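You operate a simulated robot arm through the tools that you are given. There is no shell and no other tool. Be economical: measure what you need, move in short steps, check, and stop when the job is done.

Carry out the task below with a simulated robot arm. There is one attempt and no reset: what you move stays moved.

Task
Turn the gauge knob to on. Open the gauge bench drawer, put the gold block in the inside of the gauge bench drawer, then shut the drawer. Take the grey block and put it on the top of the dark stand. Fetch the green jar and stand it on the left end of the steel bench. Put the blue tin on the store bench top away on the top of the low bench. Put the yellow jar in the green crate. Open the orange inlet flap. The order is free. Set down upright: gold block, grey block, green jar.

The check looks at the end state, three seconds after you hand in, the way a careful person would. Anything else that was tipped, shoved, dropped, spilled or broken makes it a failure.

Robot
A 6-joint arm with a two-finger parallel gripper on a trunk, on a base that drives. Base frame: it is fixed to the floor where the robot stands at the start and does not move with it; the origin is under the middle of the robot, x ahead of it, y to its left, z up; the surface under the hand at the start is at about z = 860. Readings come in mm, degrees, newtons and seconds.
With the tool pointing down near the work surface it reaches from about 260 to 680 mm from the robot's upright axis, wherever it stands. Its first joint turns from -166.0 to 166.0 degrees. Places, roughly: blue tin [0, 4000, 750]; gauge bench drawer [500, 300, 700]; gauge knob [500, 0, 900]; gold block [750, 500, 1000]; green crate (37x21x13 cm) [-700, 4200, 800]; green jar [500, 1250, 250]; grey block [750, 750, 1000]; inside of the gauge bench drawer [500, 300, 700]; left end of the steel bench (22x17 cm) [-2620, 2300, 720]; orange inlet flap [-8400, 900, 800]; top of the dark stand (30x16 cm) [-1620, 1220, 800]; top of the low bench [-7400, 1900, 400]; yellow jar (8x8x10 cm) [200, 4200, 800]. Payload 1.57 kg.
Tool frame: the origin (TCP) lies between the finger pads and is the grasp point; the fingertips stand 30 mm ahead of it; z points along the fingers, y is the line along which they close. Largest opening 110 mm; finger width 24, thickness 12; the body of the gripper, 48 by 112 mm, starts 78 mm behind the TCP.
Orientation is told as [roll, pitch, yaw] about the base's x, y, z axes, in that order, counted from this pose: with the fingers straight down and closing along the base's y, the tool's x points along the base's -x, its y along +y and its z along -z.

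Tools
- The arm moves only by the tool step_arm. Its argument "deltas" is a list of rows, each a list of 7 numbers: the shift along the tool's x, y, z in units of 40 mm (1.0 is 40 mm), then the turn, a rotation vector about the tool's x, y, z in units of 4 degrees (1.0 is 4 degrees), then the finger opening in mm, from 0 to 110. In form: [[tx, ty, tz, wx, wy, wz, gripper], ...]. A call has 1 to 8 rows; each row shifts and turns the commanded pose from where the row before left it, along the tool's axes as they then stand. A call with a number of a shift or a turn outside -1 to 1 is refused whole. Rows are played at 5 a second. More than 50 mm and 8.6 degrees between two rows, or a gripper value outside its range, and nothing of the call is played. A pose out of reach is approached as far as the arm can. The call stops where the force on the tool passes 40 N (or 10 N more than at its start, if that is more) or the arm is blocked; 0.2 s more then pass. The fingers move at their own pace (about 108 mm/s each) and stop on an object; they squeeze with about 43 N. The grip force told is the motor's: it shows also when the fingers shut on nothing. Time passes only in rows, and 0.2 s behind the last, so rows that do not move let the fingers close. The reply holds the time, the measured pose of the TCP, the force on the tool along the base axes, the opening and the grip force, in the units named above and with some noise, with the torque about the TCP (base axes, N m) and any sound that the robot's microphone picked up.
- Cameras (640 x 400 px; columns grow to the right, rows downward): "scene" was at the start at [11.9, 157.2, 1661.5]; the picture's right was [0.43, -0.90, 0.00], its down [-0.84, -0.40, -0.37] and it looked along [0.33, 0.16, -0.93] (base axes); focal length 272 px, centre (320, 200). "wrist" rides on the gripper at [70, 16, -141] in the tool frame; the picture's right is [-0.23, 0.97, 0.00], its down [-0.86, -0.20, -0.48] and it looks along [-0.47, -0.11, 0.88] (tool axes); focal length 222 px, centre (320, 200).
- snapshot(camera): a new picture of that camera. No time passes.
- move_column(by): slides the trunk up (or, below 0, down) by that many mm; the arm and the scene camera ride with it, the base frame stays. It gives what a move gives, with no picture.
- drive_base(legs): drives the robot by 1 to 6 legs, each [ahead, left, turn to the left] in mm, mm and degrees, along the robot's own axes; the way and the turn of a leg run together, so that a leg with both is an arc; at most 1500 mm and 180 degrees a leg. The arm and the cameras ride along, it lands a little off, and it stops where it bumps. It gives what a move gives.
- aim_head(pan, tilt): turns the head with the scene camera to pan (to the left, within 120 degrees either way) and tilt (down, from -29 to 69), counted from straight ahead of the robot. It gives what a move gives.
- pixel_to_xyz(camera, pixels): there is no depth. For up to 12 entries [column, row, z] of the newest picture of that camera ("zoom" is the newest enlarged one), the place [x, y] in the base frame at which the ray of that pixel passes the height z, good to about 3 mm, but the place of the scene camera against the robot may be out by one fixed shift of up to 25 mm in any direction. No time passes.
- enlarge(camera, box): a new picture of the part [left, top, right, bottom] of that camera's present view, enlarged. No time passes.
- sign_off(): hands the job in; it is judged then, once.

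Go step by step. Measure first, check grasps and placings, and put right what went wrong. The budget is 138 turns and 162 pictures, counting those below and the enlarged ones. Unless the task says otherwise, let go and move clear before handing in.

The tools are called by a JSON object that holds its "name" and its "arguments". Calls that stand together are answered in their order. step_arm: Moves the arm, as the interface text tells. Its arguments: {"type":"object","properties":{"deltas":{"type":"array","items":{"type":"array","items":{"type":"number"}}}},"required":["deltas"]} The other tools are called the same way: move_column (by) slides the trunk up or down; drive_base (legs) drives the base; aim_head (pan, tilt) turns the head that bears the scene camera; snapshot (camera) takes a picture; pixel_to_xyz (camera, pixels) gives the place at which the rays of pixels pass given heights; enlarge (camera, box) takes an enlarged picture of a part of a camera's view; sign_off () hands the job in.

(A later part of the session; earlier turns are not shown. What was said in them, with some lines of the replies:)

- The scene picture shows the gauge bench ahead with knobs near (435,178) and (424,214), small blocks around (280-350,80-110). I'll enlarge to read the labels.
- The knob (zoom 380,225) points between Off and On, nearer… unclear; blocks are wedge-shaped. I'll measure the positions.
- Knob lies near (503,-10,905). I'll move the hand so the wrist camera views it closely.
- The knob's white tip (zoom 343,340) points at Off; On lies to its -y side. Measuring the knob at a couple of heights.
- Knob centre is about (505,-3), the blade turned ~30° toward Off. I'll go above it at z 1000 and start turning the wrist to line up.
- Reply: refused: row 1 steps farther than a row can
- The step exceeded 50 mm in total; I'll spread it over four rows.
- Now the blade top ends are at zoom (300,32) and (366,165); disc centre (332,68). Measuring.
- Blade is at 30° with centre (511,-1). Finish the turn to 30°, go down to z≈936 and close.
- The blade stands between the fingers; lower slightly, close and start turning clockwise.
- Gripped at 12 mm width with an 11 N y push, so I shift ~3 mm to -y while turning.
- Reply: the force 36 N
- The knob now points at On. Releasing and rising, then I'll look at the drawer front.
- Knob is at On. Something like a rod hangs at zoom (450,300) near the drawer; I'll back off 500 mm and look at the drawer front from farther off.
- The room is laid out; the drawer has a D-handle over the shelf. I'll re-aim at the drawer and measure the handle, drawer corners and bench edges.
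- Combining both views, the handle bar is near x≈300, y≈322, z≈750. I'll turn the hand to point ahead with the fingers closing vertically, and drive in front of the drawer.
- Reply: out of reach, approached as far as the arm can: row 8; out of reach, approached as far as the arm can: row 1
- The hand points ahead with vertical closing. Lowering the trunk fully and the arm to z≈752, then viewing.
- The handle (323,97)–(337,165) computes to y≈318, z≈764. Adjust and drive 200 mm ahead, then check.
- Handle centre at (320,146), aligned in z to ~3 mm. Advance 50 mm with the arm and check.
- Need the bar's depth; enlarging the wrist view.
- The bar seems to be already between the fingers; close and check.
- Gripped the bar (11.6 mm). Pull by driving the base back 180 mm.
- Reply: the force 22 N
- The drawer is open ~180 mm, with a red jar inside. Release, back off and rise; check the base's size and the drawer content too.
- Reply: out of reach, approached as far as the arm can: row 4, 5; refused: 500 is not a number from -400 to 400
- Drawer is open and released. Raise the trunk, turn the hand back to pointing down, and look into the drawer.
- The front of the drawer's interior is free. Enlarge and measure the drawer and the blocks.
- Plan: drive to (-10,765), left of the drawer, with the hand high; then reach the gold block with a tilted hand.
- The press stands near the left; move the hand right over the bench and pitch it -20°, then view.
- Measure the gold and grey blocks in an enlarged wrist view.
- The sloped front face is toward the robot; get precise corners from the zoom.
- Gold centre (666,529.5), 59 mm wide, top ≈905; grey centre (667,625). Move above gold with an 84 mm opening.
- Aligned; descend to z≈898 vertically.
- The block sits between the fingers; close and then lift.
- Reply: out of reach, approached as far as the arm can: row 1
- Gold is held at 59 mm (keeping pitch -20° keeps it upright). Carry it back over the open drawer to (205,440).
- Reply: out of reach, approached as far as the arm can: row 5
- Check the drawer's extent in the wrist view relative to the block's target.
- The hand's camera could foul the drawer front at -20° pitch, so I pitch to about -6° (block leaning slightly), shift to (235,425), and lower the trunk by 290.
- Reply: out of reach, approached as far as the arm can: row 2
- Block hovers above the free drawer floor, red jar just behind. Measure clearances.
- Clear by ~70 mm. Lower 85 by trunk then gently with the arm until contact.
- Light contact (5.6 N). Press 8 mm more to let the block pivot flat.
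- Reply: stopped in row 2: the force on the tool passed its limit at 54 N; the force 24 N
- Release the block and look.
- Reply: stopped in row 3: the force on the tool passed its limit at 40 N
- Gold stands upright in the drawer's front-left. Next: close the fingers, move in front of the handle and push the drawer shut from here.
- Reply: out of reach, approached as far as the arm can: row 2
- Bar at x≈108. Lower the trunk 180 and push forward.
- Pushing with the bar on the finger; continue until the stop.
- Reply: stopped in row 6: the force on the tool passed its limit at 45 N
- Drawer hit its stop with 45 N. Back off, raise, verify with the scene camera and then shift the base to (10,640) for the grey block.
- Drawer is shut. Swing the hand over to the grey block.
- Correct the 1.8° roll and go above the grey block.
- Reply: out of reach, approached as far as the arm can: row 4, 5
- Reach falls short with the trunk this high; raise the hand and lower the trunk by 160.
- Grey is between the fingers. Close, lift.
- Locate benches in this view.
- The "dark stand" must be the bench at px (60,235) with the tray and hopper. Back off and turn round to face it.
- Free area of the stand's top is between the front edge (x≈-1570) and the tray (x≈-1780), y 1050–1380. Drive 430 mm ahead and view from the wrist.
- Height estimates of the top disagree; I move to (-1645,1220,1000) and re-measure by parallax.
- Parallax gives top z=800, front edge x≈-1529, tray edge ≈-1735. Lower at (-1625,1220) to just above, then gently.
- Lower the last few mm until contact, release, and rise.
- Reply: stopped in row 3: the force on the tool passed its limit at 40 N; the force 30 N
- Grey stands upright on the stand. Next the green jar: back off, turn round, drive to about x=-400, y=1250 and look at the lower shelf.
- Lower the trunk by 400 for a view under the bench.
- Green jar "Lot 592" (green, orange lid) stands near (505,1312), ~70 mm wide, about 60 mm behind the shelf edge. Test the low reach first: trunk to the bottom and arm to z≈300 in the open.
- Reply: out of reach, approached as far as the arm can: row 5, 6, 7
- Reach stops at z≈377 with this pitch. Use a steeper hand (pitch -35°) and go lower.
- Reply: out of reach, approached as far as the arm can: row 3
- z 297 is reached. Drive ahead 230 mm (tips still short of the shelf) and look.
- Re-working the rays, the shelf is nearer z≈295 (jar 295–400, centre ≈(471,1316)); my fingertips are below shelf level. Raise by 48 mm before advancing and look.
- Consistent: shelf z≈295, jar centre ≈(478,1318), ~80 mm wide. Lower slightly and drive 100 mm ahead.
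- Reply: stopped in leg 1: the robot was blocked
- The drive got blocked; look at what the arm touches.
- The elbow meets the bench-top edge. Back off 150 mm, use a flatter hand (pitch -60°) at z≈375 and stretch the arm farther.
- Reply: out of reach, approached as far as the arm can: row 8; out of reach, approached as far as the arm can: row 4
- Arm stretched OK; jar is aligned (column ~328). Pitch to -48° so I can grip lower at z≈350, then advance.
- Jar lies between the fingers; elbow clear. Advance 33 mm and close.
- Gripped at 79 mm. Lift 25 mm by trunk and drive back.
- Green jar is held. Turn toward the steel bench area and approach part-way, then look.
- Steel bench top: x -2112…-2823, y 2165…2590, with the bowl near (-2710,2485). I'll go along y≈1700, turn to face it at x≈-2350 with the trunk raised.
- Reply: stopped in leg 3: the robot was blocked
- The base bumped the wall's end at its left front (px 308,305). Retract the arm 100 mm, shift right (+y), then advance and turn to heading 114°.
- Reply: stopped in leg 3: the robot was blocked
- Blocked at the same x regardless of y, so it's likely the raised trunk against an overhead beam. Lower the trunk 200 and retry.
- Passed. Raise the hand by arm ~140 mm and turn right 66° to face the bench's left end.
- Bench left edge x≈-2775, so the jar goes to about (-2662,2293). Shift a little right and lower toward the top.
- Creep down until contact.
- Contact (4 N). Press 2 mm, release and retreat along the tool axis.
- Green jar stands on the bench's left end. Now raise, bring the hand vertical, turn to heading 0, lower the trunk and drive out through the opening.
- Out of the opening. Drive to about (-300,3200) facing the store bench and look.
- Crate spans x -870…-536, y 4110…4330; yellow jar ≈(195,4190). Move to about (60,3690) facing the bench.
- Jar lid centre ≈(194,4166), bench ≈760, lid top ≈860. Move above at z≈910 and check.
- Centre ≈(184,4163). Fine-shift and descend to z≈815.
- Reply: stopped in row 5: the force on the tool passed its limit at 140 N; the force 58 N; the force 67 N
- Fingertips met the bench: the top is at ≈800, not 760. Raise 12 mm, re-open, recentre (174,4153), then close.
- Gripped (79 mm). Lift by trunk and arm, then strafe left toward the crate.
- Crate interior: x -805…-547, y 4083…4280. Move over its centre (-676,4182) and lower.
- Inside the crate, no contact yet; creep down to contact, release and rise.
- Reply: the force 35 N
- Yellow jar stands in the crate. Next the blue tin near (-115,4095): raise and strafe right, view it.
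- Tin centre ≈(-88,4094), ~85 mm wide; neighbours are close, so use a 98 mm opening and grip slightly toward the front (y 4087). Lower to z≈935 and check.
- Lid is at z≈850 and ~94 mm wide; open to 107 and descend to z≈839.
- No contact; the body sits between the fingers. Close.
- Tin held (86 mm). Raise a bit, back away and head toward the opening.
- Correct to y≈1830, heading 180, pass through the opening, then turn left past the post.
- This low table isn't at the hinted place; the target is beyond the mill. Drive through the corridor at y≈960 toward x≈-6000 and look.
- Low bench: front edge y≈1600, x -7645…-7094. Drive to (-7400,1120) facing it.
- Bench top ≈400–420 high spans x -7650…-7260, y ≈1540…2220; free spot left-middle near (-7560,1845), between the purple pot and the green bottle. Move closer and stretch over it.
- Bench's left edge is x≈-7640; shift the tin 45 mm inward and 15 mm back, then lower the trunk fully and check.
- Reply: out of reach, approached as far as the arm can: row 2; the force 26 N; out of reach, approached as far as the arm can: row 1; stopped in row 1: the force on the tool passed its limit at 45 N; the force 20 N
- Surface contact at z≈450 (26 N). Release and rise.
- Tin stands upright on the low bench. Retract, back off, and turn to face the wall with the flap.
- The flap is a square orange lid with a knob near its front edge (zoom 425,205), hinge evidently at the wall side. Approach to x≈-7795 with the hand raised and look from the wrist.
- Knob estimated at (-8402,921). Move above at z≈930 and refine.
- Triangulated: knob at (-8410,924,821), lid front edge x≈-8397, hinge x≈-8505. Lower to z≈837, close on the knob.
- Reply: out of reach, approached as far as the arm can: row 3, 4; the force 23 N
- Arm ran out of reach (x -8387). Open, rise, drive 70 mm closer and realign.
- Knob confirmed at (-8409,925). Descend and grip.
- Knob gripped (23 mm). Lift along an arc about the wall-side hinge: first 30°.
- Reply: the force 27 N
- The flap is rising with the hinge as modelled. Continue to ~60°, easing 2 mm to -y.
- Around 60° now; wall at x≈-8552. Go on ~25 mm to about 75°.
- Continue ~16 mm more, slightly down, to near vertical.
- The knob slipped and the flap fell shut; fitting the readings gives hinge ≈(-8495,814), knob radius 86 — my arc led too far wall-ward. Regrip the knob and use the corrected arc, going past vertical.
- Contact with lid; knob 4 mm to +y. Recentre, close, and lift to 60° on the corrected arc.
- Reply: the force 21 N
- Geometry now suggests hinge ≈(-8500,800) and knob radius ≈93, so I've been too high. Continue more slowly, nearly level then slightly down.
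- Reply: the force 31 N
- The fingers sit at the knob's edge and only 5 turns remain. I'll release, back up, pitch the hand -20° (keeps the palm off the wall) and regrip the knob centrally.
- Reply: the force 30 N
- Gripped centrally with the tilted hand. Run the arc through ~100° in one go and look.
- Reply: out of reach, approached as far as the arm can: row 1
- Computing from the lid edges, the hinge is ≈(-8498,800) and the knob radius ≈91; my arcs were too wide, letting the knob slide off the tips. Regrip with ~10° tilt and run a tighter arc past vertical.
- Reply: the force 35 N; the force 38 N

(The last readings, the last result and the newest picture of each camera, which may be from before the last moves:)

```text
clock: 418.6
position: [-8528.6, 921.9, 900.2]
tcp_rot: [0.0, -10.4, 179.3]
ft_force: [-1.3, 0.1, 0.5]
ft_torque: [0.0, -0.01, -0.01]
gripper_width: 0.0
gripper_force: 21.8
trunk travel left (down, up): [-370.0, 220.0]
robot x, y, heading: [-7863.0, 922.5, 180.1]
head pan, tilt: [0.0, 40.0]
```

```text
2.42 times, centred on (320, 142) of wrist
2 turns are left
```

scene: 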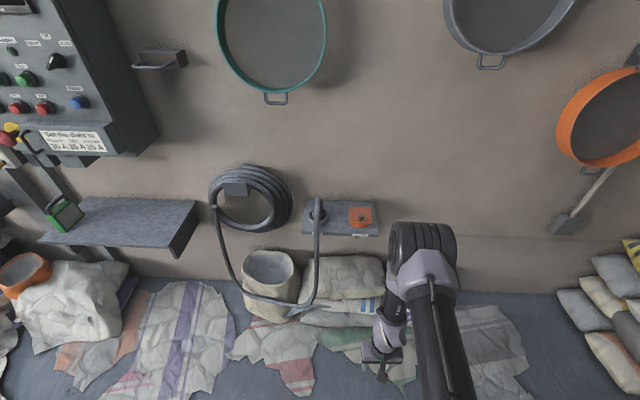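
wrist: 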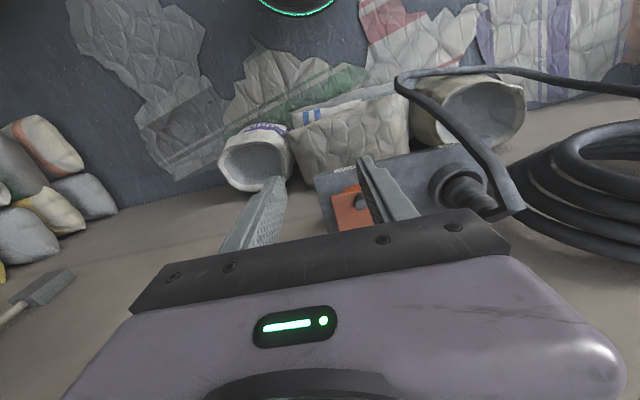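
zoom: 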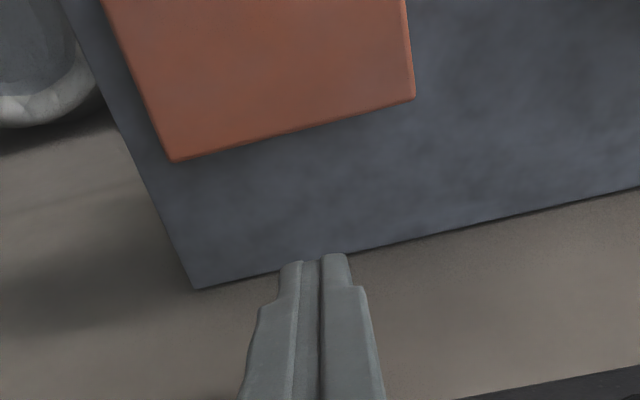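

The knob keeps slipping off on the wall side, so I'll grip with the fingers ~8 mm toward me (catching behind the knob's cap as it tilts) and repeat the arc, then release, rise and retreat; a second pass follows in case the first slips.

{"name": "step_arm", "arguments": {"deltas": [[-0.124, 0, -0.676, 0, 0, 0, 20], [-0.124, 0, -0.676, 0, 0, 0, 50], [0.809, -0.011, -0.1485, 0, 0, 0, 50], [0.809, -0.011, -0.1485, 0, 0, 0, 50], [0.809, -0.011, -0.1485, 0, 0, 0, 50], [0.809, -0.011, -0.1485, 0, 0, 0, 50]]}}

{"name": "step_arm", "arguments": {"deltas": [[0.104, 0, 0.566, 0, 0, 0, 50], [0.104, 0, 0.566, 0, 0, 0, 50], [0.104, 0, 0.566, 0, 0, 0, 50], [0.104, 0, 0.566, 0, 0, 0, 50], [0.104, 0, 0.566, 0, 0, 0, 40], [0, 0, 0, 0, 0, 0, 10], [0, 0, 0, 0, 0, 0, 0], [0, 0, 0, 0, 0, 0, 0]]}}

{"name": "step_arm", "arguments": {"deltas": [[-0.158, 0, -0.266, 0, 0, 0, 0], [-0.158, 0, -0.266, 0, 0, 0, 0], [-0.22, 0, -0.215, 0, 0, 0, 0], [-0.22, 0, -0.215, 0, 0, 0, 0], [-0.269, 0, -0.15, 0, 0, 0, 0], [-0.269, 0, -0.15, 0, 0, 0, 0], [-0.2985, 0, -0.075, 0, 0, 0, 0], [-0.2985, 0, -0.075, 0, 0, 0, 0]]}}

{"name": "step_arm", "arguments": {"deltas": [[-0.308, 0, 0.0045, 0, 0, 0, 0], [-0.308, 0, 0.0045, 0, 0, 0, 0], [-0.297, 0, 0.084, 0, 0, 0, 0], [-0.297, 0, 0.084, 0, 0, 0, 0], [-0.18, 0, 0.097, 0, 0, 0, 0], [-0.18, 0, 0.097, 0, 0, 0, 0], [-0.2325, 0, 0.119, 0, 0, 0, 0]]}}

{"name": "step_arm", "arguments": {"deltas": [[0, 0, 0, 0, 0, 0, 50], [0, 0, 0, 0, 0, 0, 50], [-0.135, 0, -0.74, 0, 0, 0, 50], [-0.135, 0, -0.74, 0, 0, 0, 50], [0.85, 0, -0.156, 0, 0, 0, 50], [0.85, 0, -0.156, 0, 0, 0, 50], [0.85, 0, -0.156, 0, 0, 0, 50], [0.85, 0, -0.156, 0, 0, 0, 50]]}}

{"name": "enlarge", "arguments": {"camera": "wrist", "box": [180, 60, 460, 225]}}

```text
clock: 420.0
position: [-8396.0, 923.8, 956.7]
tcp_rot: [0.0, -10.4, 179.3]
ft_force: [0.2, -0.6, 0.5]
ft_torque: [-0.01, 0.01, -0.02]
gripper_width: 50.0
gripper_force: 0.0
trunk travel left (down, up): [-370.0, 220.0]
robot x, y, heading: [-7863.6, 928.9, 179.8]
head pan, tilt: [0.0, 40.0]
```

```text
clock: 421.8
position: [-8397.3, 923.6, 838.8]
tcp_rot: [-0.1, -10.3, 179.2]
ft_force: [-0.1, 18.2, -0.7]
ft_torque: [0.24, 0.04, -0.25]
gripper_width: 22.9
gripper_force: 35.5
trunk travel left (down, up): [-370.0, 220.0]
robot x, y, heading: [-7860.4, 924.9, 179.8]
head pan, tilt: [0.0, 40.0]
```

```text
clock: 423.6
position: [-8459.4, 923.4, 911.6]
tcp_rot: [0.0, -10.5, 179.3]
ft_force: [11.9, 10.7, 3.7]
ft_torque: [0.17, -1.04, -0.12]
gripper_width: 23.0
gripper_force: 35.3
trunk travel left (down, up): [-370.0, 220.0]
robot x, y, heading: [-7862.3, 920.6, 180.2]
head pan, tilt: [0.0, 40.0]
```

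```text
clock: 425.2
position: [-8532.9, 924.4, 905.1]
tcp_rot: [0.1, -10.4, 179.2]
ft_force: [4.9, 7.5, 12.7]
ft_torque: [-0.03, -0.87, 0.05]
gripper_width: 23.2
gripper_force: 35.0
trunk travel left (down, up): [-370.0, 220.0]
robot x, y, heading: [-7863.4, 924.3, 179.9]
head pan, tilt: [0.0, 40.0]
```

```text
clock: 427.0
position: [-8395.4, 921.9, 964.5]
tcp_rot: [0.0, -10.4, 179.2]
ft_force: [0.2, 0.4, -0.6]
ft_torque: [0.01, 0.02, -0.01]
gripper_width: 50.3
gripper_force: 0.1
trunk travel left (down, up): [-370.0, 220.0]
robot x, y, heading: [-7866.4, 922.0, 180.0]
head pan, tilt: [0.0, 40.0]
```

```text
2.29 times, centred on (320, 142) of wrist
1 turns are left
```

zoom: 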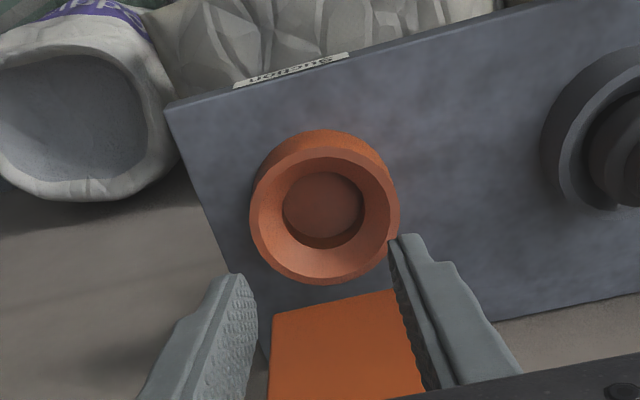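

The last picture shows the inlet open, with the flap swung back past vertical and staying there after release. The hand is clear, so I'm handing in.

{"name": "sign_off", "arguments": {}}

```text
The job is handed in.
```

I did all seven tasks and handed the job in. The result of the check has not come back.

- **Gauge knob:** turned to On, and the picture after release showed it pointing there.
- **Gold block:** upright in the front left of the gauge bench drawer, and the drawer is shut. I did not look inside again after closing it.
- **Grey block:** upright on the bench that holds the hopper and tray, in front of the tray. I took this to be the "dark stand" because it matched the position given.
- **Green jar:** upright on the left end of the steel bench.
- **Yellow jar:** in the green crate.
- **Blue tin:** upright on the low bench, between the purple pot and the green bottle.
- **Orange inlet flap:** open past vertical, and it stayed open after I let go. It fell shut several times first, when the knob slipped from the grip.

While reaching for the yellow jar, the fingertips pressed on the store bench with about 140 N. While driving, the elbow bumped a bench edge and the base was blocked twice at the opening in the wall. I saw no damage or moved objects from any of these.
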